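You operate a simulated robot arm through the tools that you are given. There is no shell and no other tool.

You run a simulated robot arm. Do the job below in one go: nothing can be reset, and whatever is moved stays where it is left.

## Task
Pile the two spilt stacks back on the white stack and square them with the base's two sliders.
Fine: blue, then green on top; the sliders end out again.

Only the result counts: the job must be done as asked and must still hold three seconds after the hand-in. Knocking over, shifting, dropping, spilling or breaking anything else fails it.

## Robot
A 7-joint arm with a fingered hand, fixed in place. Base frame: the origin is on the floor under the middle of its stand, x ahead of it, y to its left, z up; the work surface is at about z = 820. Units: mm, degrees, N and s.
With the tool pointing down near the work surface it reaches from about 200 to 800 mm from the base axis. Its first joint turns from -166.0 to 166.0 degrees. Payload 4.9 kg.
Tool frame: the origin (TCP) lies between the finger pads and is the grasp point; the fingertips stand 32 mm ahead of it; z points along the fingers, y is the line along which they close. The gripper opens to 192 mm; its body begins 89 mm behind the TCP. The gripper is a hand of 3 fingers: y runs from the thumb to the fingers, the wrist lies at [0, 0, -267] in the tool frame, and closing takes about 1.5 s.
Orientation is that of the tool frame in the base frame, as a unit quaternion [w, x, y, z]. With the fingers straight down and closing along the base's y, the tool's x points along the base's -x, its y along +y and its z along -z.

## Interface
- The arm moves only by the tool jog_arm. Its argument "series" is a list of rows, each a list of 7 numbers: the turn, a rotation vector about the tool's x, y, z in degrees, then the shift along the tool's x, y, z in mm, then the gripper command, from -1 (shut) to 1 (fully open), values between in proportion. In form: [[ax, ay, az, x, y, z, gripper], ...]. A call has 1 to 20 rows; each row is the pose to reach, as a shift and turn from the pose commanded when the call began, along the tool's axes at that moment. Rows are played at 5 a second. More than 50 mm and 8.6 degrees between two rows, or a gripper value outside its range, and nothing of the call is played. Where a pose cannot be reached the arm comes as near as it can. A force on the tool above 90 N (or 10 N above the force at the start of the call, whichever is more), or a blocked arm, ends the call early, and 0.2 s more pass. The fingers move at their own pace (about 153 mm/s each) and stop on an object; they squeeze with about 30 N. The grip force told is the motor's: it shows also when the fingers shut on nothing. Time passes only in rows, and 0.2 s behind the last, so rows that repeat a pose let the fingers close. It gives the time, the measured TCP pose, the force on the tool (base axes), the opening and the grip force at its end, in the units of the frame above (readings bear some noise), with the torque about the TCP (base axes, N m) and any sound that the robot's microphone picked up.
- Cameras (640 x 400 px; columns grow to the right, rows downward): "scene" is fixed at [405.9, 494.7, 1397.4]; the picture's right is [-0.87, -0.50, 0.00], its down [-0.30, 0.53, -0.79] and it looks along [0.39, -0.69, -0.61] (base axes); focal length 262 px, centre (320, 200). "wrist" rides on the gripper at [80, -46, -113] in the tool frame; the picture's right is [0.50, 0.87, 0.00], its down [-0.67, 0.39, -0.63] and it looks along [-0.55, 0.32, 0.78] (tool axes); focal length 226 px, centre (320, 200). There is no depth. A picture from a camera that has moved, and an enlarged one, comes with that camera's place and axes in the base frame and with its lens. The place of the scene camera against the robot may be out by one fixed shift of up to 12 mm in any direction.
- camera(camera): a new picture of that camera. It takes no simulated time.
- preshape(shape): the hand has 3 fingers and takes this shape, open, in about a second: jaw (thumb against the fingers, like two jaws); tri (thumb and two fingers); tip (a fingertip pinch); poke (one finger out to press); point (the index stretched); flat (the hand flat); cup (the hand cupped); fist (a fist). The gripper value then closes the fingers along that shape, each until it touches; the sizes above hold for jaw. It gives what a move gives, with no picture.
- inspect(camera, box): a new picture of the part [left, top, right, bottom] of that camera's present view, enlarged. It takes no simulated time.
- sign_off(): hands the job in; it is judged then, once.

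Places have to be worked out from the pictures, the camera data and where the tool is seen. Open the gripper and draw the arm clear of the work before you hand the job in, unless the task says otherwise.

The tools are called after "Emit:" as name(argument=value, ...) on one line, values as JSON. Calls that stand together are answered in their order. jog_arm: Moves the arm, as the interface text tells. Its arguments: {"type":"object","properties":{"series":{"type":"array","items":{"type":"array","items":{"type":"number"}}}},"required":["series"]} The other tools are called the same way: preshape (shape) gives the hand a shape; camera (camera) takes a picture; inspect (camera, box) takes an enlarged picture of a part of a camera's view; sign_off () hands the job in.

At the start:

```text
time_s: 0.0
eef_pos: [551.8, -193.2, 1123.1]
ee_rot: [0.0, 0.0, 1.0, -0.001]
wrist_force: [0.1, -0.1, 0.3]
moment: [0.04, 0.0, -0.04]
width: 191.9
gripper_force: 0.1
shape: jaw
```

scene: 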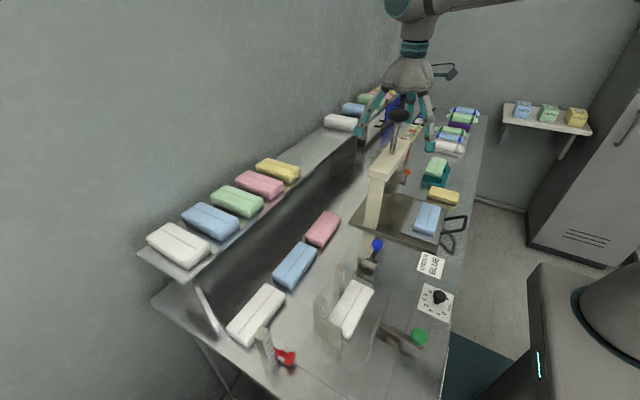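
wrist: 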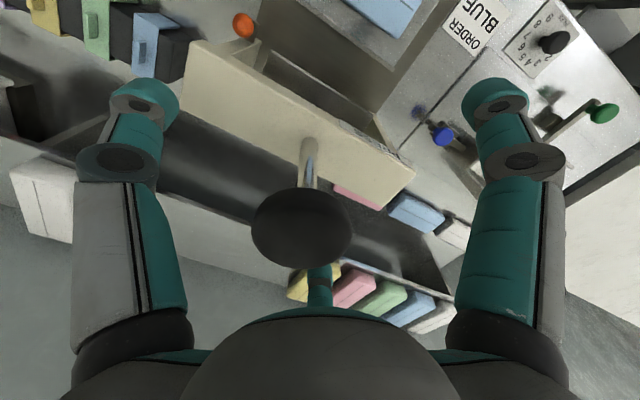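

I start by looking closely at the scene from both cameras to find the white stack, the spilt stacks and the sliders.

Emit:
inspect(camera="scene", box=[130, 120, 330, 245])

Emit:
inspect(camera="scene", box=[200, 230, 460, 392])

Emit:
inspect(camera="scene", box=[340, 80, 500, 180])

Emit:
inspect(camera="scene", box=[350, 150, 510, 250])

```text
3.20 times, centred on (230, 182) of scene
camera zoom: at [405.9, 494.7, 1397.4], right [-0.87, -0.5, 0.0], down [-0.3, 0.53, -0.79], along [0.39, -0.69, -0.61], focal length 838 px, centre (608, 256)
```

zoom: 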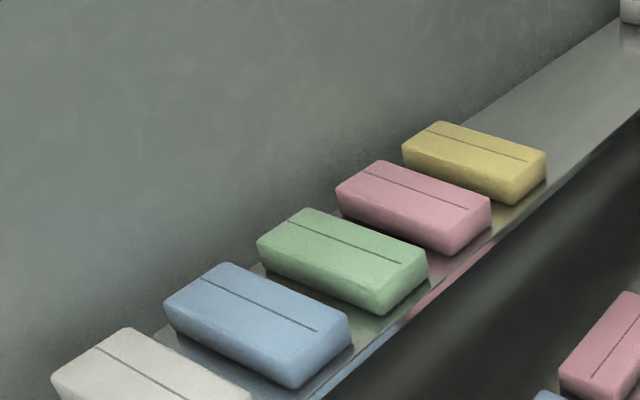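

```text
2.46 times, centred on (330, 311) of scene
camera zoom: at [405.9, 494.7, 1397.4], right [-0.87, -0.5, 0.0], down [-0.3, 0.53, -0.79], along [0.39, -0.69, -0.61], focal length 645 px, centre (295, -73)
```

zoom: 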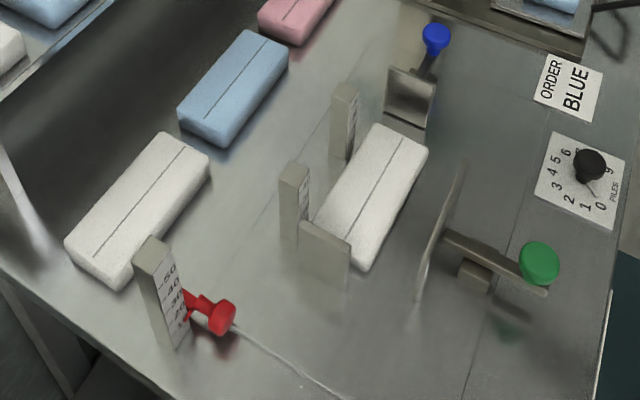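

```text
4.00 times, centred on (420, 130) of scene
camera zoom: at [405.9, 494.7, 1397.4], right [-0.87, -0.5, 0.0], down [-0.3, 0.53, -0.79], along [0.39, -0.69, -0.61], focal length 1048 px, centre (-80, 480)
```

zoom: 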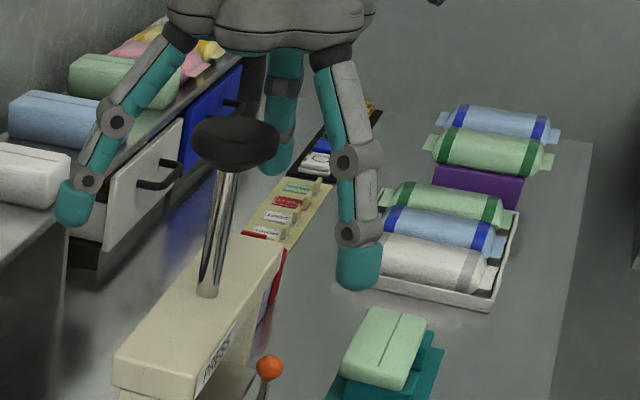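

```text
4.00 times, centred on (430, 200) of scene
camera zoom: at [405.9, 494.7, 1397.4], right [-0.87, -0.5, 0.0], down [-0.3, 0.53, -0.79], along [0.39, -0.69, -0.61], focal length 1048 px, centre (-120, 200)
```

zoom: 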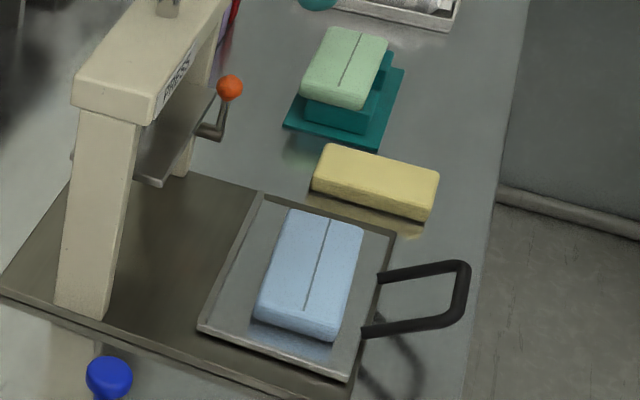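

The base with the white stack seems to lie near (503, 185), flanked by blue- and green-knobbed sliders, and several blue/green stacks are around. I enlarge the wrist view to sort out which stacks are spilt.

Emit:
inspect(camera="wrist", box=[320, 0, 640, 200])

Emit:
inspect(camera="wrist", box=[0, 0, 320, 200])

Emit:
inspect(camera="wrist", box=[260, 150, 500, 340])

Emit:
inspect(camera="scene", box=[300, 60, 500, 185])

Emit:
inspect(camera="scene", box=[480, 80, 640, 180])

```text
2.00 times, centred on (480, 100) of wrist
camera zoom: at [473.2, -240.1, 1235.9], right [-0.5, 0.87, 0.0], down [0.67, 0.39, 0.63], along [0.55, 0.32, -0.78], focal length 452 px, centre (0, 400)
```

zoom: 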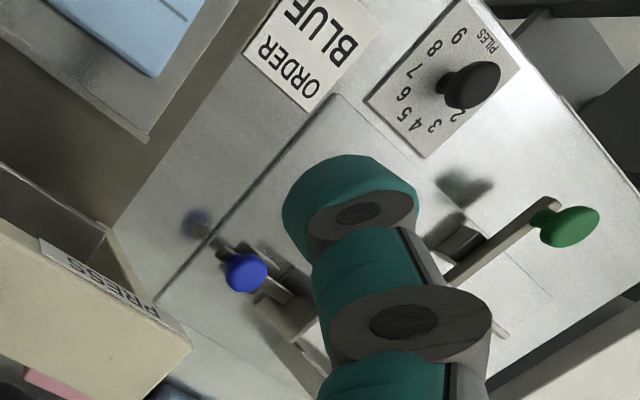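

```text
2.00 times, centred on (160, 100) of wrist
camera zoom: at [473.2, -240.1, 1235.9], right [-0.5, 0.87, 0.0], down [0.67, 0.39, 0.63], along [0.55, 0.32, -0.78], focal length 452 px, centre (640, 400)
```

zoom: 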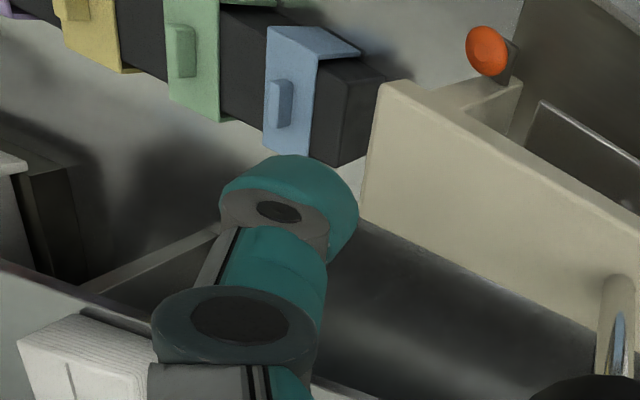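

```text
2.11 times, centred on (380, 245) of wrist
camera zoom: at [473.2, -240.1, 1235.9], right [-0.5, 0.87, 0.0], down [0.67, 0.39, 0.63], along [0.55, 0.32, -0.78], focal length 476 px, centre (194, 105)
```

zoom: 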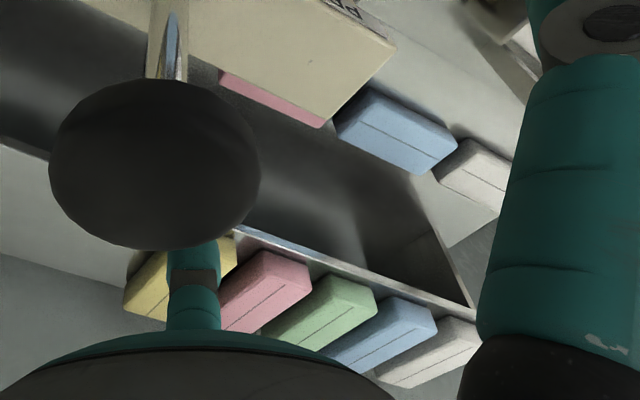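

```text
3.20 times, centred on (400, 122) of scene
camera zoom: at [405.9, 494.7, 1397.4], right [-0.87, -0.5, 0.0], down [-0.3, 0.53, -0.79], along [0.39, -0.69, -0.61], focal length 838 px, centre (64, 448)
```

zoom: 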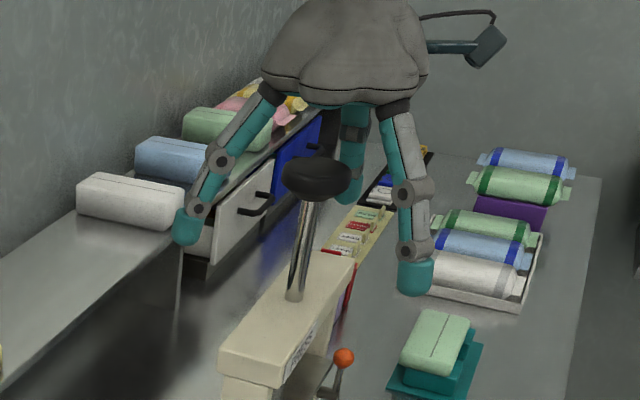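

```text
4.00 times, centred on (560, 130) of scene
camera zoom: at [405.9, 494.7, 1397.4], right [-0.87, -0.5, 0.0], down [-0.3, 0.53, -0.79], along [0.39, -0.69, -0.61], focal length 1048 px, centre (-640, 480)
```

zoom: 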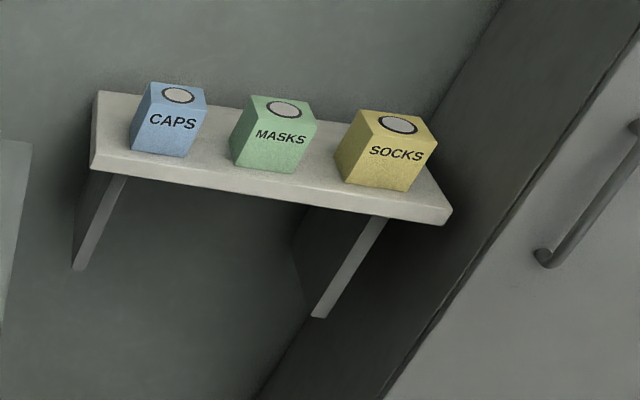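

The black press handle ball works out at about (563, -201, 1148), i.e. right between the open fingers, so the first move must be straight up. I rise 160 mm with no turn.

Emit:
jog_arm(series=[[0, 0, 0, 0, 0, -30, 1], [0, 0, 0, 0, 0, -60, 1], [0, 0, 0, 0, 0, -90, 1], [0, 0, 0, 0, 0, -120, 1], [0, 0, 0, 0, 0, -140, 1], [0, 0, 0, 0, 0, -160, 1]])

```text
time_s: 1.4
eef_pos: [551.8, -193.3, 1283.9]
ee_rot: [-0.001, 0.001, 1.0, 0.0]
wrist_force: [0.6, 0.5, -0.3]
moment: [0.03, 0.05, 0.0]
width: 192.2
gripper_force: 0.1
shape: jaw
```

Now clear of the press handle at z = 1284. I draw back in x and turn the wrist camera towards -y (about +120° about tool z) to survey the right side of the bench.

Emit:
jog_arm(series=[[0, 0, 8, 15, 10, 0, 1], [0, 0, 16, 30, 20, 0, 1], [0, 0, 24, 45, 30, 0, 1], [0, 0, 32, 60, 40, 0, 1], [0, 0, 40, 75, 50, 0, 1], [0, 0, 48, 90, 60, 0, 1], [0, 0, 56, 100, 70, 0, 1], [0, 0, 64, 110, 80, 0, 1], [0, 0, 72, 120, 90, 0, 1], [0, 0, 80, 130, 100, 0, 1], [0, 0, 88, 130, 100, 0, 1], [0, 0, 96, 130, 100, 0, 1], [0, 0, 104, 130, 100, 0, 1], [0, 0, 112, 130, 100, 0, 1], [0, 0, 120, 130, 100, 0, 1]])

Emit:
camera(camera="wrist")

Emit:
camera(camera="scene")

```text
time_s: 4.6
eef_pos: [421.3, -92.3, 1283.5]
ee_rot: [0.0, 0.867, 0.499, 0.001]
wrist_force: [0.2, 0.7, 0.5]
moment: [0.04, 0.01, 0.0]
width: 191.9
gripper_force: 0.1
shape: jaw
```

```text
taken
camera wrist: at [422.7, -2.0, 1395.7], right [1.0, 0.0, 0.0], down [0.0, -0.78, 0.63], along [0.0, -0.63, -0.78], focal length 226 px, centre (320, 200)
```

wrist: 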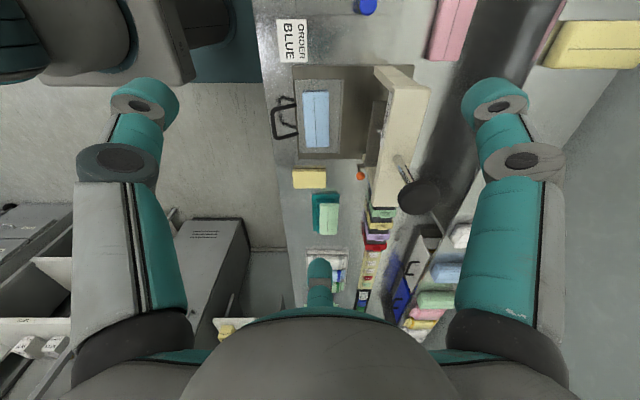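

```text
taken
```

scene: 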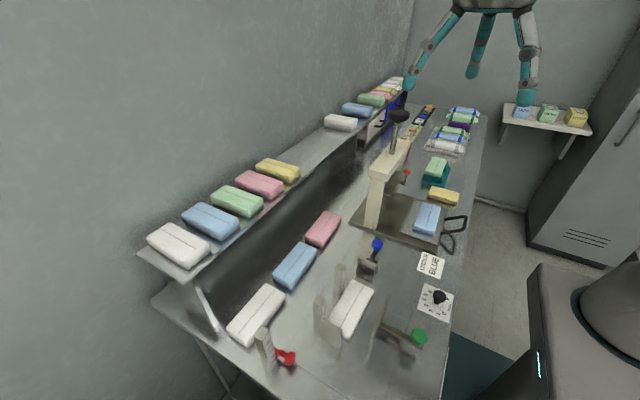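

The wrist view now covers the bench's right side. I enlarge it to see every stack there.

Emit:
inspect(camera="wrist", box=[240, 0, 480, 150])

Emit:
inspect(camera="wrist", box=[250, 140, 490, 290])

Emit:
inspect(camera="scene", box=[310, 70, 500, 189])

```text
2.67 times, centred on (360, 75) of wrist
camera zoom: at [422.7, -2.0, 1395.7], right [1.0, 0.0, 0.0], down [0.0, -0.78, 0.63], along [0.0, -0.63, -0.78], focal length 603 px, centre (213, 533)
```

zoom: 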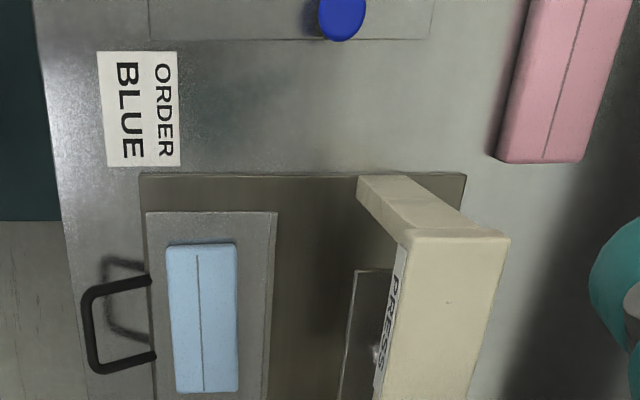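

```text
2.67 times, centred on (370, 215) of wrist
camera zoom: at [422.7, -2.0, 1395.7], right [1.0, 0.0, 0.0], down [0.0, -0.78, 0.63], along [0.0, -0.63, -0.78], focal length 603 px, centre (187, 160)
```

zoom: 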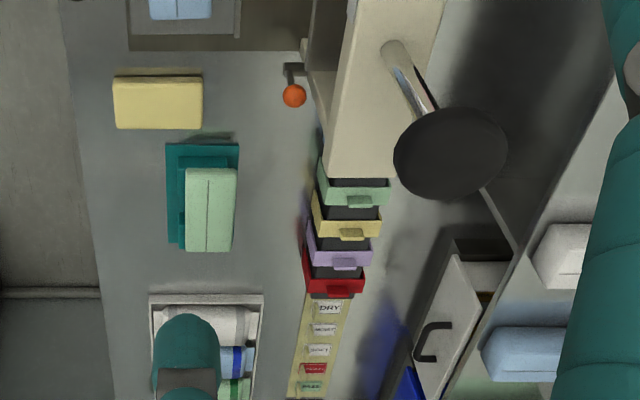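

```text
3.36 times, centred on (405, 130) of scene
camera zoom: at [405.9, 494.7, 1397.4], right [-0.87, -0.5, 0.0], down [-0.3, 0.53, -0.79], along [0.39, -0.69, -0.61], focal length 880 px, centre (34, 437)
```

zoom: 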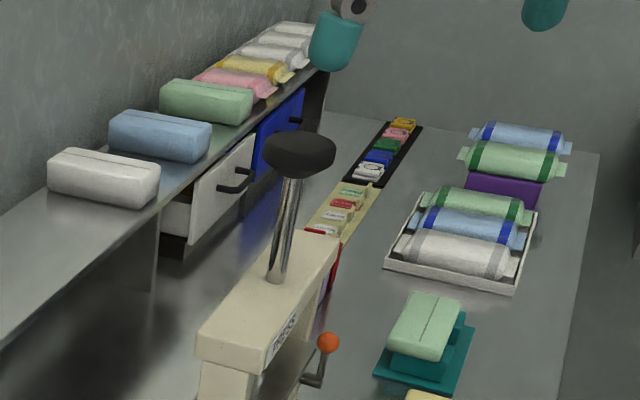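

The right side holds a blue stack on the press tray, a yellow block, and a green stack perched on a teal stand. Next I look at the base itself and the row beside it: I move to about (330, 170) and turn the camera to look along +x.

Emit:
jog_arm(series=[[0, 0, -7.5, 15, -17.5, 0, 1], [0, 0, -15, 30, -35, 0, 1], [0, 0, -22.5, 45, -52.5, 0, 1], [0, 0, -30, 60, -70, 0, 1], [0, 0, -37.5, 75, -87.5, 0, 1], [0, 0, -45, 90, -105, 0, 1], [0, 0, -52.5, 105, -122.5, 0, 1], [0, 0, -60, 120, -140, 0, 1], [0, 0, -67.5, 135, -157.5, 0, 1], [0, 0, -75, 150, -175, 0, 1], [0, 0, -82.5, 165, -192.5, 0, 1], [0, 0, -90, 181, -210, 0, 1], [0, 0, -90, 181, -210, 0, 1]])

Emit:
camera(camera="wrist")

Emit:
inspect(camera="scene", box=[290, 220, 460, 380])

```text
time_s: 7.4
eef_pos: [329.8, 167.7, 1282.0]
ee_rot: [0.0, 0.259, 0.966, 0.0]
wrist_force: [1.1, 0.6, 0.6]
moment: [-0.01, -0.03, -0.03]
width: 192.0
gripper_force: 0.1
shape: jaw
```

```text
taken
camera wrist: at [239.5, 167.0, 1395.5], right [0.0, 1.0, 0.0], down [0.78, 0.0, 0.63], along [0.63, 0.0, -0.78], focal length 226 px, centre (320, 200)
```

wrist: 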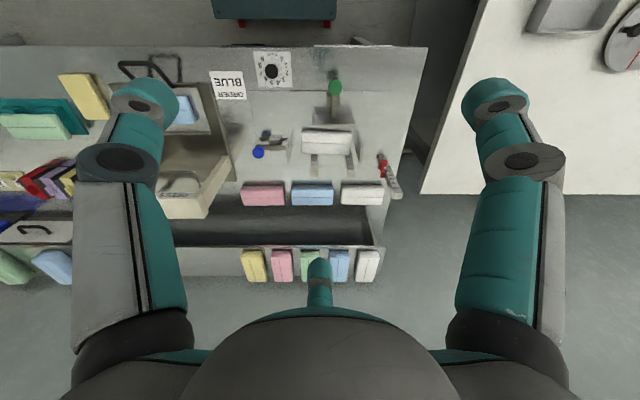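

```text
2.50 times, centred on (375, 300) of scene
camera zoom: at [405.9, 494.7, 1397.4], right [-0.87, -0.5, 0.0], down [-0.3, 0.53, -0.79], along [0.39, -0.69, -0.61], focal length 655 px, centre (182, -50)
```

zoom: 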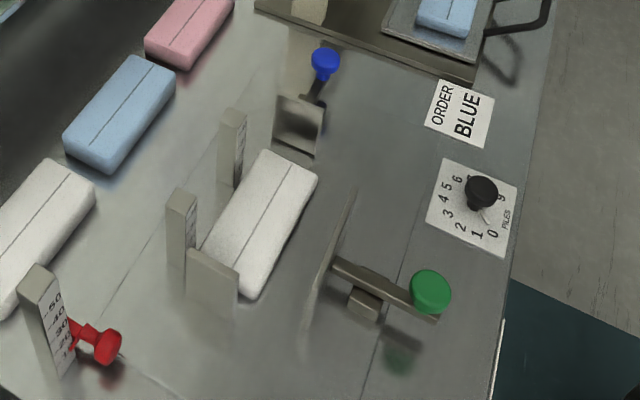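

The base shows the green slider on the robot side and the blue slider on the -y side, with posts behind. I enlarge this view for details.

Emit:
inspect(camera="wrist", box=[230, 40, 430, 165])

Emit:
inspect(camera="wrist", box=[220, 160, 420, 285])

Emit:
inspect(camera="wrist", box=[0, 50, 220, 190])

```text
3.20 times, centred on (330, 102) of wrist
camera zoom: at [239.5, 167.0, 1395.5], right [0.0, 1.0, 0.0], down [0.78, 0.0, 0.63], along [0.63, 0.0, -0.78], focal length 723 px, centre (288, 512)
```

zoom: 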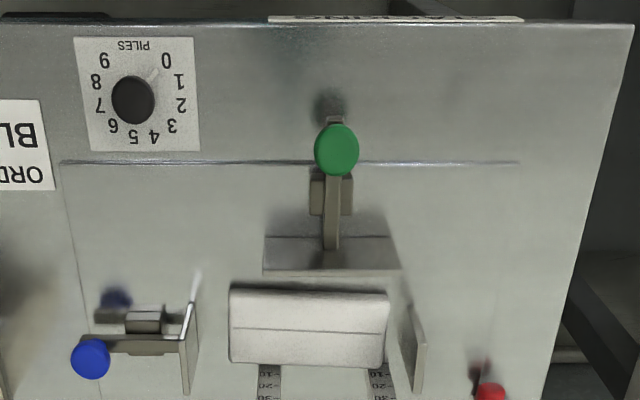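

```text
3.20 times, centred on (320, 222) of wrist
camera zoom: at [239.5, 167.0, 1395.5], right [0.0, 1.0, 0.0], down [0.78, 0.0, 0.63], along [0.63, 0.0, -0.78], focal length 723 px, centre (320, 128)
```

zoom: 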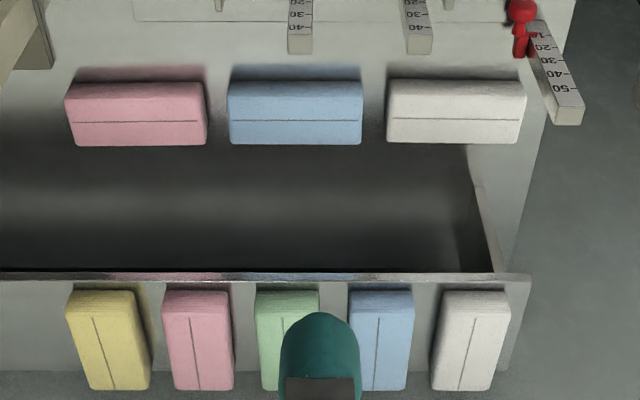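

```text
2.86 times, centred on (110, 120) of wrist
camera zoom: at [239.5, 167.0, 1395.5], right [0.0, 1.0, 0.0], down [0.78, 0.0, 0.63], along [0.63, 0.0, -0.78], focal length 646 px, centre (920, 429)
```

zoom: 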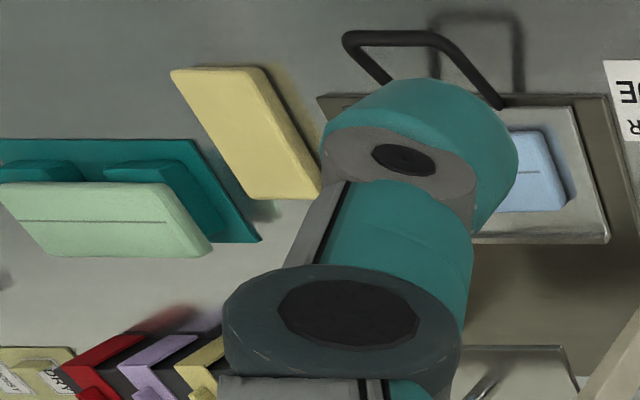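

Still unclear which blue and green are the spilt ones, and there is another table at the robot's left. I turn the camera towards +y to survey that side.

Emit:
jog_arm(series=[[0, 0, -8, 0, 0, 0, 1], [0, 0, -16, 0, 0, 0, 1], [0, 0, -24, 0, 0, 0, 1], [0, 0, -32, 0, 0, 0, 1], [0, 0, -40, 0, 0, 0, 1], [0, 0, -48, 0, 0, 0, 1], [0, 0, -56, 0, 0, 0, 1], [0, 0, -64, 0, 0, 0, 1], [0, 0, -72, 0, 0, 0, 1], [0, 0, -80, 0, 0, 0, 1], [0, 0, -88, 0, 0, 0, 1], [0, 0, -96, 0, 0, 0, 1], [0, 0, -104, 0, 0, 0, 1], [0, 0, -112, 0, 0, 0, 1], [0, 0, -120, 0, 0, 0, 1]])

Emit:
camera(camera="wrist")

```text
time_s: 10.6
eef_pos: [331.1, 168.4, 1284.6]
ee_rot: [0.0, 0.709, -0.706, 0.0]
wrist_force: [-0.3, 0.6, 0.5]
moment: [0.01, 0.01, -0.01]
width: 191.9
gripper_force: 0.0
shape: jaw
```

```text
taken
camera wrist: at [377.4, 88.0, 1395.9], right [-0.86, -0.5, 0.0], down [-0.39, 0.67, 0.63], along [-0.32, 0.55, -0.78], focal length 226 px, centre (320, 200)
```

wrist: 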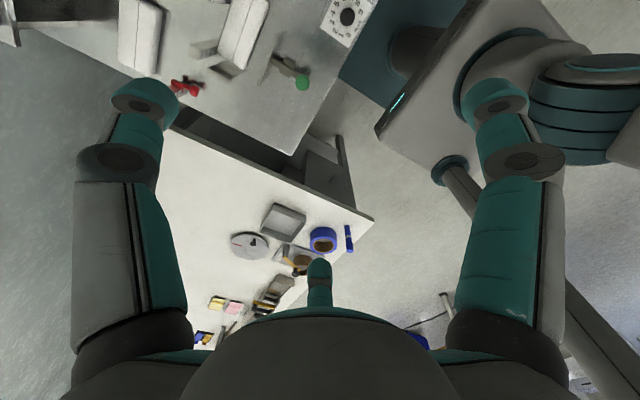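

A side table with tape and tins, no stacks. I turn on to look behind the robot side.

Emit:
jog_arm(series=[[0, 0, -8, 0, 0, 0, 1], [0, 0, -16, 0, 0, 0, 1], [0, 0, -24, 0, 0, 0, 1], [0, 0, -32, 0, 0, 0, 1], [0, 0, -40, 0, 0, 0, 1], [0, 0, -48, 0, 0, 0, 1], [0, 0, -56, 0, 0, 0, 1], [0, 0, -64, 0, 0, 0, 1], [0, 0, -72, 0, 0, 0, 1]])

Emit:
camera(camera="wrist")

```text
time_s: 12.6
eef_pos: [148.8, 245.1, 1261.5]
ee_rot: [0.0, 0.985, -0.17, 0.014]
wrist_force: [0.3, -0.5, -0.2]
moment: [0.0, -0.05, 0.01]
width: 192.0
gripper_force: 0.0
shape: jaw
out of reach, approached as far as the arm can: row 5, 6, 7, 8, 9
```

```text
taken
camera wrist: at [236.6, 260.9, 1376.0], right [0.18, -0.98, 0.01], down [-0.78, -0.14, 0.61], along [-0.6, -0.12, -0.79], focal length 226 px, centre (320, 200)
```

wrist: 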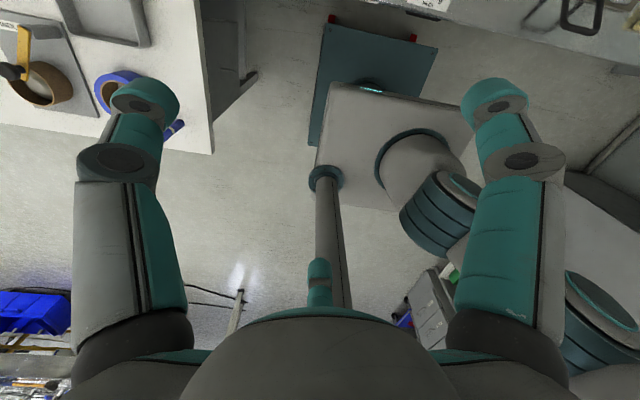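

The wrist joint ran into its limit there; no stacks on that side. I turn back by the same amount.

Emit:
jog_arm(series=[[0, 0, 8, 0, 0, 0, 1], [0, 0, 16, 0, 0, 0, 1], [0, 0, 24, 0, 0, 0, 1], [0, 0, 32, 0, 0, 0, 1], [0, 0, 40, 0, 0, 0, 1], [0, 0, 48, 0, 0, 0, 1], [0, 0, 56, 0, 0, 0, 1], [0, 0, 64, 0, 0, 0, 1], [0, 0, 72, 0, 0, 0, 1]])

```text
time_s: 14.6
eef_pos: [150.5, 242.3, 1263.3]
ee_rot: [0.0, -0.706, 0.708, 0.0]
wrist_force: [0.4, 0.1, 0.0]
moment: [-0.02, 0.03, -0.02]
width: 191.5
gripper_force: 0.0
shape: jaw
```

The commanded pose simply follows where the arm got to. I now go round to about (270, -430, 1150), camera looking +x, to see the green stack on the teal stand and the yellow block close up.

Emit:
jog_arm(series=[[0, 0, 7, 34.6, -25.7, 0, 1], [0, 0, 14, 69.1, -51.4, 0, 1], [0, 0, 21, 103.7, -77.1, 0, 1], [0, 0, 28, 138.3, -102.9, 0, 1], [0, 0, 35, 172.9, -128.6, 0, 1], [0, 0, 42, 207.4, -154.3, 0, 1], [0, 0, 49, 242, -180, 0, 1], [0, 0, 56, 285, -174, 11, 1], [0, 0, 63, 328, -168, 22, 1], [0, 0, 70, 371, -162, 33, 1], [0, 0, 77, 414, -156, 44, 1], [0, 0, 84, 457, -150, 55, 1], [0, 0, 91, 500, -144, 66, 1], [0, 0, 98, 543, -138, 77, 1], [0, 0, 105, 586, -132, 88, 1], [0, 0, 112, 629, -126, 99, 1], [0, 0, 120, 672, -120, 110, 1]])

Emit:
camera(camera="wrist")

```text
time_s: 18.2
eef_pos: [268.8, -430.5, 1155.4]
ee_rot: [0.0, 0.259, 0.966, 0.0]
wrist_force: [0.3, 0.2, 0.2]
moment: [0.01, -0.01, 0.0]
width: 192.0
gripper_force: 0.1
shape: jaw
```

```text
taken
camera wrist: at [178.6, -431.7, 1267.5], right [0.0, 1.0, 0.0], down [0.77, 0.0, 0.63], along [0.63, 0.0, -0.77], focal length 226 px, centre (320, 200)
```

wrist: 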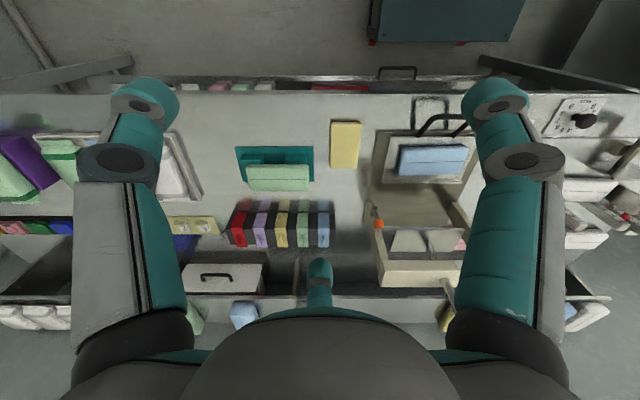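

Emit:
inspect(camera="wrist", box=[210, 80, 370, 205])

Emit:
inspect(camera="wrist", box=[340, 70, 480, 180])

Emit:
inspect(camera="wrist", box=[150, 60, 450, 110])

Emit:
inspect(camera="wrist", box=[0, 80, 200, 260])

```text
3.20 times, centred on (290, 142) of wrist
camera zoom: at [178.6, -431.7, 1267.5], right [0.0, 1.0, 0.0], down [0.77, 0.0, 0.63], along [0.63, 0.0, -0.77], focal length 723 px, centre (416, 384)
```

zoom: 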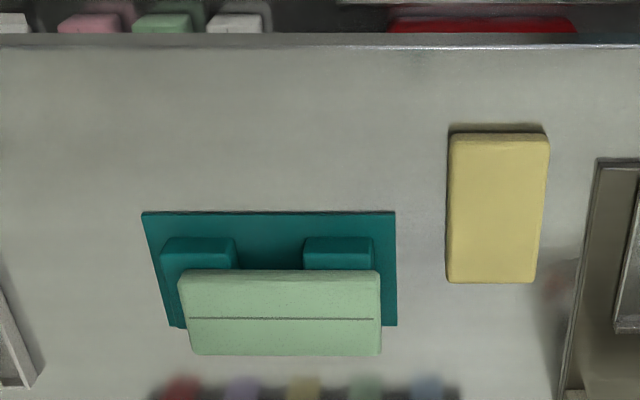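

```text
3.64 times, centred on (410, 125) of wrist
camera zoom: at [178.6, -431.7, 1267.5], right [0.0, 1.0, 0.0], down [0.77, 0.0, 0.63], along [0.63, 0.0, -0.77], focal length 822 px, centre (-7, 473)
```

zoom: 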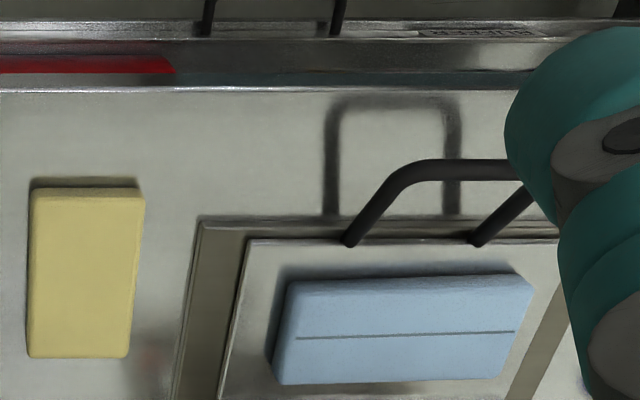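

```text
2.13 times, centred on (300, 85) of wrist
camera zoom: at [178.6, -431.7, 1267.5], right [0.0, 1.0, 0.0], down [0.77, 0.0, 0.63], along [0.63, 0.0, -0.77], focal length 482 px, centre (363, 445)
```

zoom: 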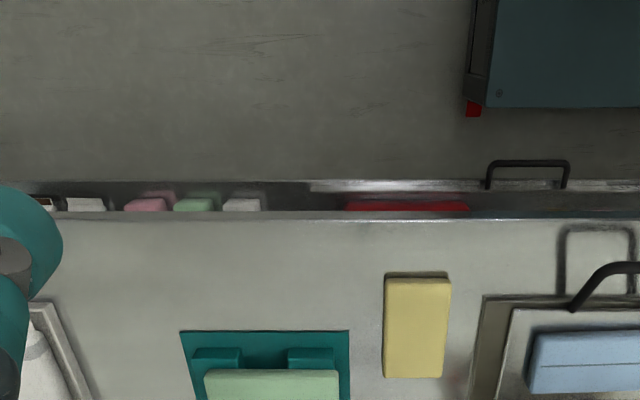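

```text
2.22 times, centred on (100, 170) of wrist
camera zoom: at [178.6, -431.7, 1267.5], right [0.0, 1.0, 0.0], down [0.77, 0.0, 0.63], along [0.63, 0.0, -0.77], focal length 502 px, centre (809, 267)
```

zoom: 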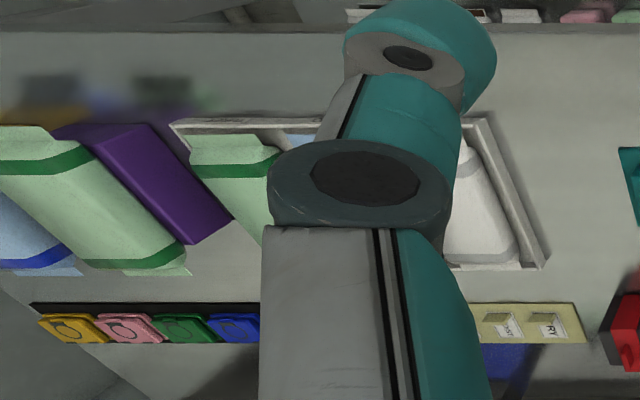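

Both the blue on the press tray and the green on the teal stand are the loose ones out of place (rows on shelf and bench are evenly set out). I zoom heavily on them from here to measure, then will triangulate from a second viewpoint.

Emit:
inspect(camera="wrist", box=[230, 140, 326, 200])

Emit:
inspect(camera="wrist", box=[385, 135, 481, 195])

Emit:
inspect(camera="wrist", box=[310, 115, 374, 175])

```text
6.67 times, centred on (278, 170) of wrist
camera zoom: at [178.6, -431.7, 1267.5], right [0.0, 1.0, 0.0], down [0.77, 0.0, 0.63], along [0.63, 0.0, -0.77], focal length 1507 px, centre (600, 400)
```

zoom: 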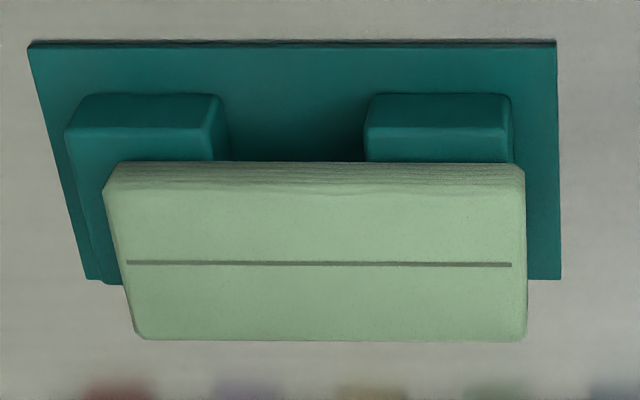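

```text
6.67 times, centred on (433, 165) of wrist
camera zoom: at [178.6, -431.7, 1267.5], right [0.0, 1.0, 0.0], down [0.77, 0.0, 0.63], along [0.63, 0.0, -0.77], focal length 1507 px, centre (-433, 433)
```

zoom: 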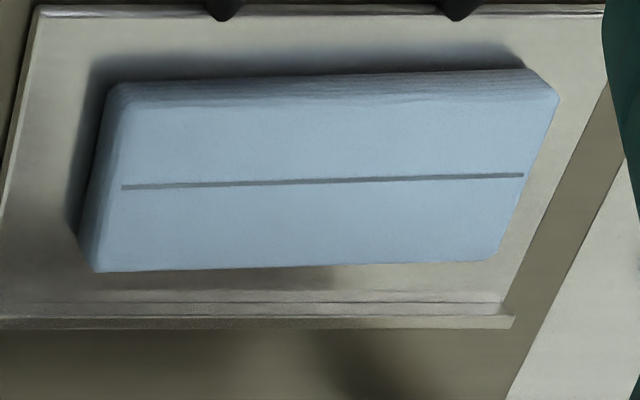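

```text
6.67 times, centred on (342, 145) of wrist
camera zoom: at [178.6, -431.7, 1267.5], right [0.0, 1.0, 0.0], down [0.77, 0.0, 0.63], along [0.63, 0.0, -0.77], focal length 1507 px, centre (173, 567)
```

zoom: 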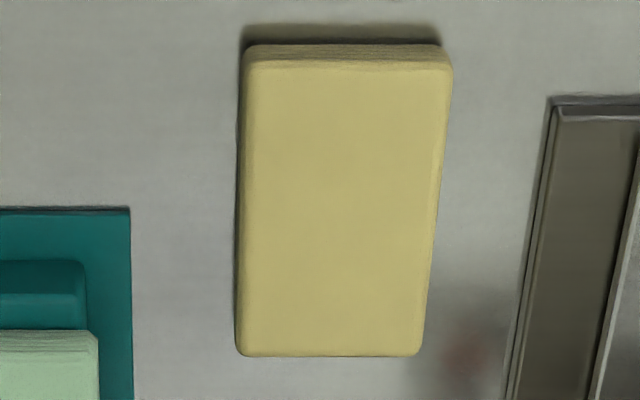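

Blue's centre comes out near (411, -199, top ~852) and green's near (448, -521, top ~861). Next I go back in front of the base, lower, to measure the jig precisely.

Emit:
jog_arm(series=[[0, 0, 0, 18.2, 40.2, 0, 1], [0, 0, 0, 36.4, 80.4, 0, 1], [0, 0, 0, 54.6, 120.7, 0, 1], [0, 0, 0, 72.8, 160.9, 0, 1], [0, 0, 0, 91, 201.1, 0, 1], [0, 0, 0, 109.2, 241.3, 0, 1], [0, 0, 0, 127.4, 281.6, 0, 1], [0, 0, 0, 145.5, 321.8, 0, 1], [0, 0, 0, 163.7, 362, 0, 1], [0, 0, 0, 181.9, 402.2, 0, 1], [0, 0, 0, 200.1, 442.4, 0, 1], [0, 0, 0, 218.3, 482.7, 0, 1], [0, 0, 0, 236.5, 522.9, 0, 1], [0, 0, 0, 254.7, 563.1, 0, 1], [0, 0, 0, 254.7, 563.1, 0, 1]])

Emit:
camera(camera="wrist")

Emit:
inspect(camera="wrist", box=[220, 60, 420, 185])

```text
time_s: 21.4
eef_pos: [331.3, 185.2, 1153.8]
ee_rot: [0.0, 0.259, 0.966, -0.001]
wrist_force: [-0.6, -0.8, 1.0]
moment: [0.03, 0.0, 0.01]
width: 191.8
gripper_force: 0.2
shape: jaw
```

```text
taken
camera wrist: at [239.1, 183.5, 1266.9], right [0.0, 1.0, 0.0], down [0.78, 0.0, 0.63], along [0.63, 0.0, -0.78], focal length 226 px, centre (320, 200)
```

wrist: 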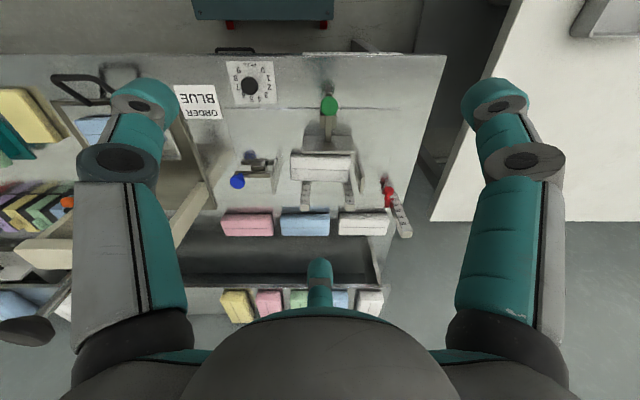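

```text
3.20 times, centred on (320, 122) of wrist
camera zoom: at [239.1, 183.5, 1266.9], right [0.0, 1.0, 0.0], down [0.78, 0.0, 0.63], along [0.63, 0.0, -0.78], focal length 723 px, centre (320, 448)
```

zoom: 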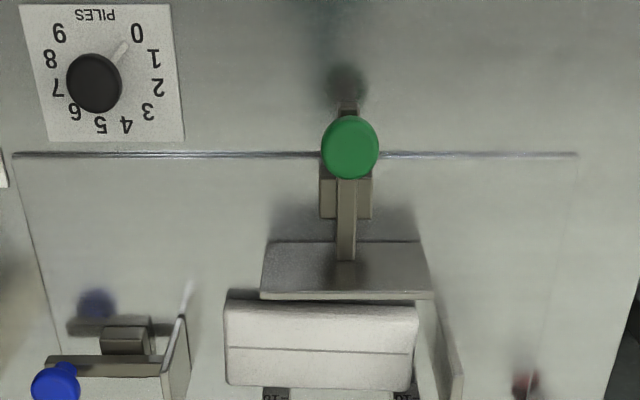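

Emit:
inspect(camera="wrist", box=[280, 90, 376, 150])

Emit:
inspect(camera="wrist", box=[280, 140, 376, 200])

Emit:
inspect(camera="wrist", box=[220, 140, 316, 200])

Emit:
inspect(camera="scene", box=[310, 230, 438, 350])

```text
6.67 times, centred on (328, 120) of wrist
camera zoom: at [239.1, 183.5, 1266.9], right [0.0, 1.0, 0.0], down [0.78, 0.0, 0.63], along [0.63, 0.0, -0.78], focal length 1507 px, centre (267, 733)
```

zoom: 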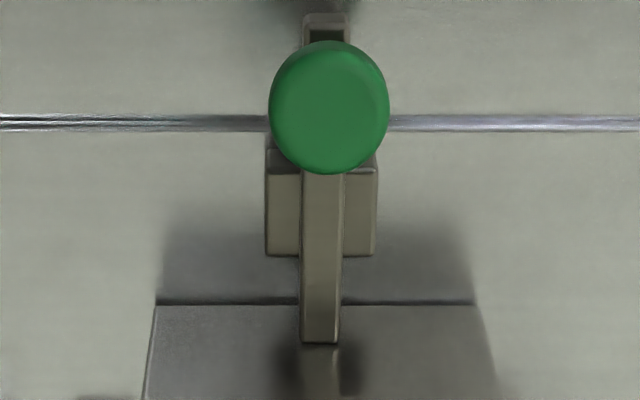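

```text
6.67 times, centred on (328, 170) of wrist
camera zoom: at [239.1, 183.5, 1266.9], right [0.0, 1.0, 0.0], down [0.78, 0.0, 0.63], along [0.63, 0.0, -0.78], focal length 1507 px, centre (267, 400)
```

zoom: 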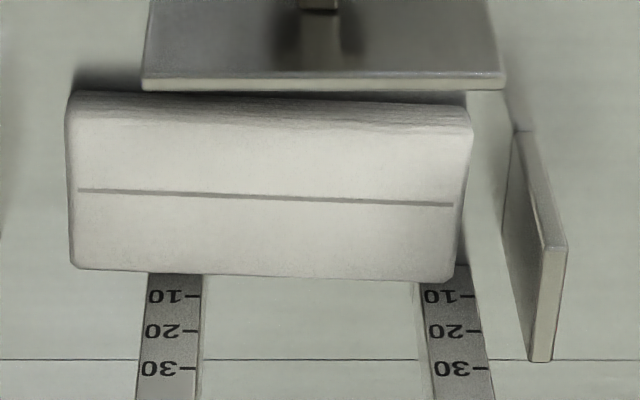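

```text
6.67 times, centred on (268, 170) of wrist
camera zoom: at [239.1, 183.5, 1266.9], right [0.0, 1.0, 0.0], down [0.78, 0.0, 0.63], along [0.63, 0.0, -0.78], focal length 1507 px, centre (667, 400)
```

zoom: 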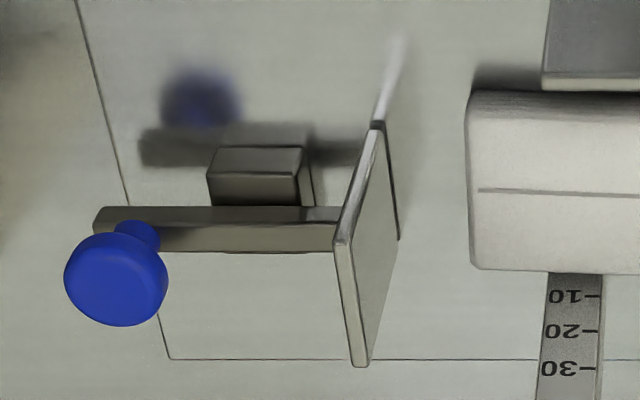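

```text
3.33 times, centred on (374, 290) of scene
camera zoom: at [405.9, 494.7, 1397.4], right [-0.87, -0.5, 0.0], down [-0.3, 0.53, -0.79], along [0.39, -0.69, -0.61], focal length 873 px, centre (140, -100)
```

zoom: 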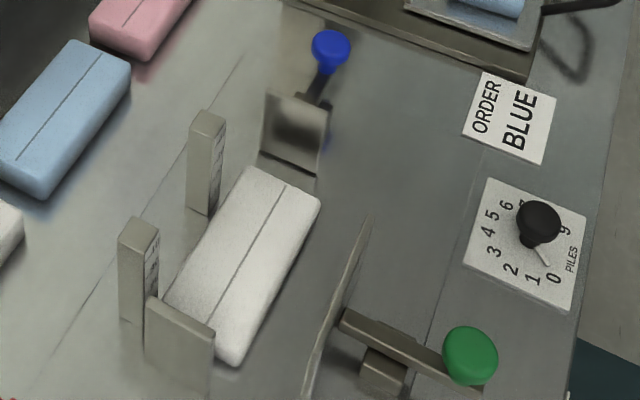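

The stack in the base is slightly skewed and sits a little off the +y stop and posts. I go to a second viewpoint (camera looking +y from the -y side) to triangulate heights and positions of the jig parts.

Emit:
jog_arm(series=[[0, 0, -7.5, -19.3, -8.6, 2, 1], [0, 0, -15, -38.6, -17.2, 4, 1], [0, 0, -22.5, -57.9, -25.8, 6, 1], [0, 0, -30, -77.2, -34.3, 8, 1], [0, 0, -37.5, -96.5, -42.9, 10, 1], [0, 0, -45, -115.8, -51.5, 12, 1], [0, 0, -52.5, -135, -60.1, 14, 1], [0, 0, -60, -154.3, -68.7, 16, 1], [0, 0, -67.5, -173.6, -77.3, 18, 1], [0, 0, -75, -192.9, -85.8, 20, 1], [0, 0, -82.5, -212.2, -94.4, 22, 1], [0, 0, -90, -231.5, -103, 24, 1], [0, 0, -90, -231.5, -103, 24, 1]])

Emit:
camera(camera="wrist")

Emit:
inspect(camera="wrist", box=[240, 100, 432, 220])

```text
time_s: 24.2
eef_pos: [480.7, -19.4, 1130.1]
ee_rot: [0.001, -0.5, 0.866, 0.0]
wrist_force: [0.9, -0.2, 0.8]
moment: [-0.02, -0.01, -0.01]
width: 192.0
gripper_force: 0.2
shape: jaw
```

```text
taken
camera wrist: at [480.8, -112.5, 1242.5], right [-1.0, 0.0, 0.0], down [0.0, 0.78, 0.63], along [0.0, 0.63, -0.78], focal length 226 px, centre (320, 200)
```

wrist: 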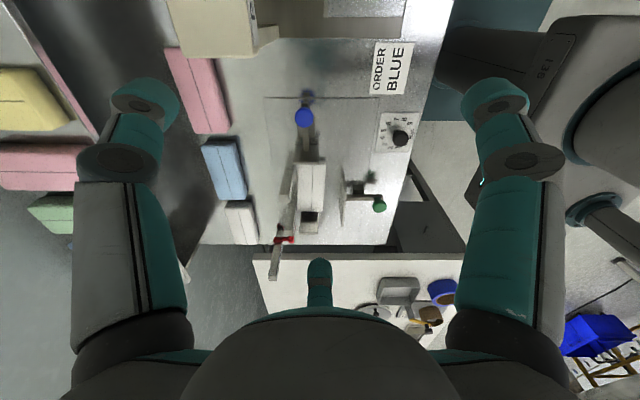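

```text
3.33 times, centred on (336, 160) of wrist
camera zoom: at [480.8, -112.5, 1242.5], right [-1.0, 0.0, 0.0], down [0.0, 0.78, 0.63], along [0.0, 0.63, -0.78], focal length 754 px, centre (267, 333)
```

zoom: 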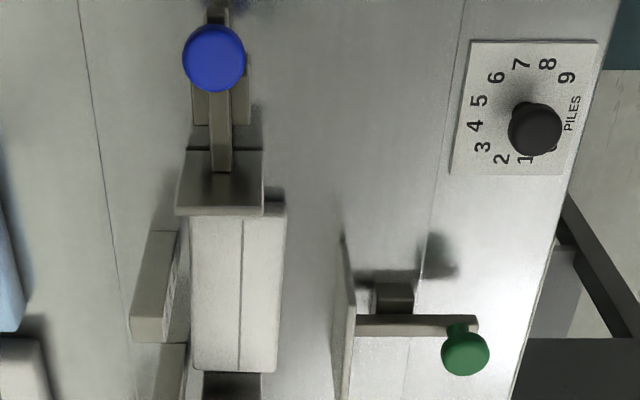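

Emit:
inspect(camera="wrist", box=[270, 150, 366, 210])

Emit:
inspect(camera="wrist", box=[270, 180, 366, 240])

Emit:
inspect(camera="wrist", box=[260, 90, 356, 150])

Emit:
inspect(camera="wrist", box=[320, 160, 416, 220])

```text
6.67 times, centred on (318, 180) of wrist
camera zoom: at [480.8, -112.5, 1242.5], right [-1.0, 0.0, 0.0], down [0.0, 0.78, 0.63], along [0.0, 0.63, -0.78], focal length 1507 px, centre (333, 333)
```

zoom: 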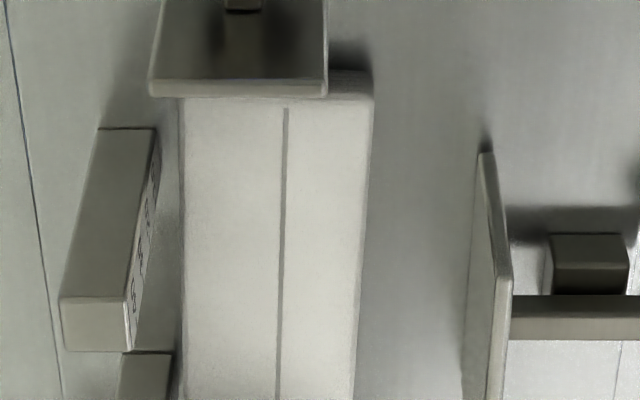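

```text
6.67 times, centred on (318, 210) of wrist
camera zoom: at [480.8, -112.5, 1242.5], right [-1.0, 0.0, 0.0], down [0.0, 0.78, 0.63], along [0.0, 0.63, -0.78], focal length 1507 px, centre (333, 133)
```

zoom: 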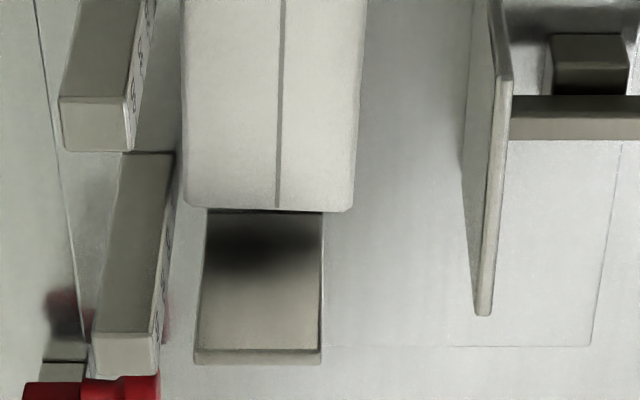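

```text
6.67 times, centred on (308, 120) of wrist
camera zoom: at [480.8, -112.5, 1242.5], right [-1.0, 0.0, 0.0], down [0.0, 0.78, 0.63], along [0.0, 0.63, -0.78], focal length 1507 px, centre (400, 733)
```

zoom: 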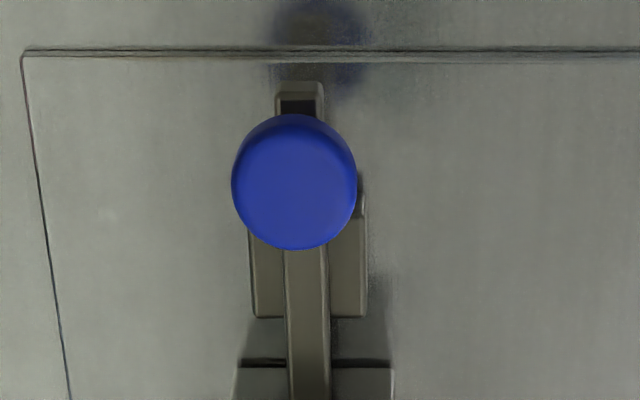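

```text
6.67 times, centred on (368, 190) of wrist
camera zoom: at [480.8, -112.5, 1242.5], right [-1.0, 0.0, 0.0], down [0.0, 0.78, 0.63], along [0.0, 0.63, -0.78], focal length 1507 px, centre (0, 267)
```

zoom: 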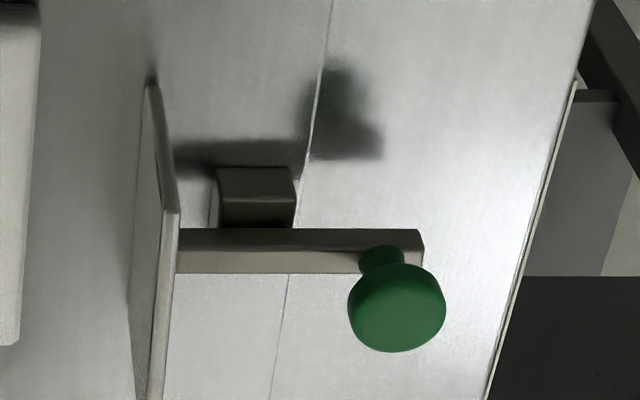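

Triangulating both views: posts' faces at x≈538 (y 144–163 and 239–258, top z≈910), +y stop face at y≈265.5, green plate inner face x≈434, blue plate inner face y≈92, knobs at (354,199,877) and (506,11.5,879), white top z≈843. Now I check the hand's finger sizes from the scene camera.

Emit:
camera(camera="scene")

Emit:
inspect(camera="scene", box=[300, 20, 540, 170])

```text
taken
```

scene: 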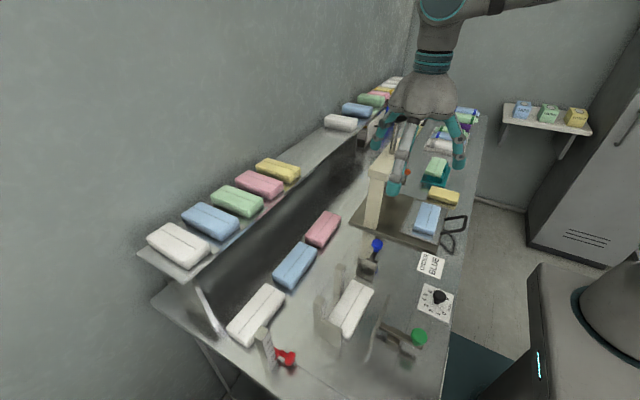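

```text
2.67 times, centred on (420, 95) of scene
camera zoom: at [405.9, 494.7, 1397.4], right [-0.87, -0.5, 0.0], down [-0.3, 0.53, -0.79], along [0.39, -0.69, -0.61], focal length 698 px, centre (53, 480)
```

zoom: 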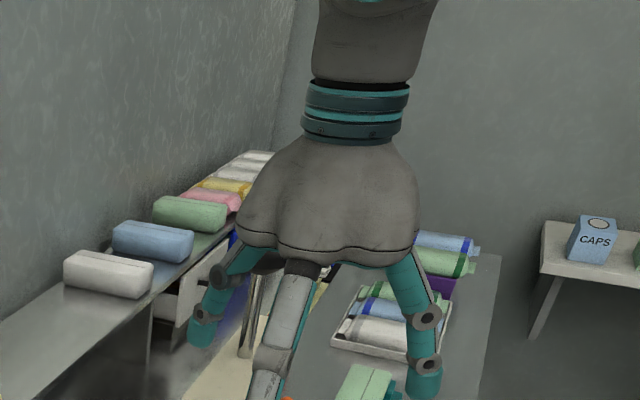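

The fingers spring from bases 120° apart; I check how they sit when nearly closed, closing in free air here, and look through both cameras.

Emit:
jog_arm(series=[[0, 0, 0, 0, 0, 0, -0.38], [0, 0, 0, 0, 0, 0, -0.38], [0, 0, 0, 0, 0, 0, -0.38], [0, 0, 0, 0, 0, 0, -0.38], [0, 0, 0, 0, 0, 0, -0.38], [0, 0, 0, 0, 0, 0, -0.38]])

Emit:
camera(camera="wrist")

Emit:
inspect(camera="scene", box=[340, 60, 500, 210])

```text
time_s: 25.6
eef_pos: [480.0, -19.7, 1129.3]
ee_rot: [0.0, -0.5, 0.866, -0.001]
wrist_force: [0.1, -0.2, 0.3]
moment: [-0.03, -0.02, -0.01]
width: 59.9
gripper_force: 0.1
shape: jaw
```

```text
taken
camera wrist: at [480.5, -112.4, 1242.6], right [-1.0, 0.0, 0.0], down [0.0, 0.78, 0.63], along [0.0, 0.63, -0.78], focal length 226 px, centre (320, 200)
```

wrist: 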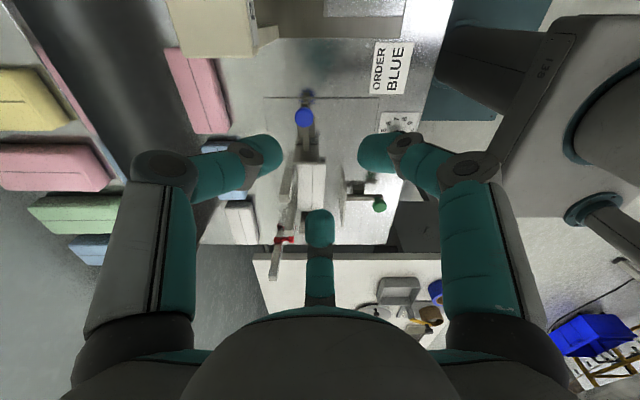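

```text
2.67 times, centred on (420, 135) of scene
camera zoom: at [405.9, 494.7, 1397.4], right [-0.87, -0.5, 0.0], down [-0.3, 0.53, -0.79], along [0.39, -0.69, -0.61], focal length 698 px, centre (53, 373)
```

zoom: 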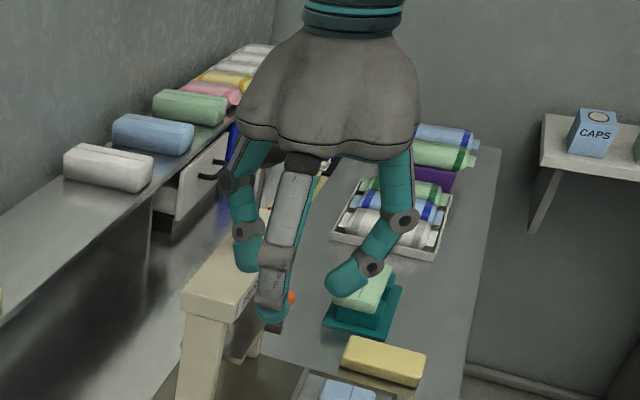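

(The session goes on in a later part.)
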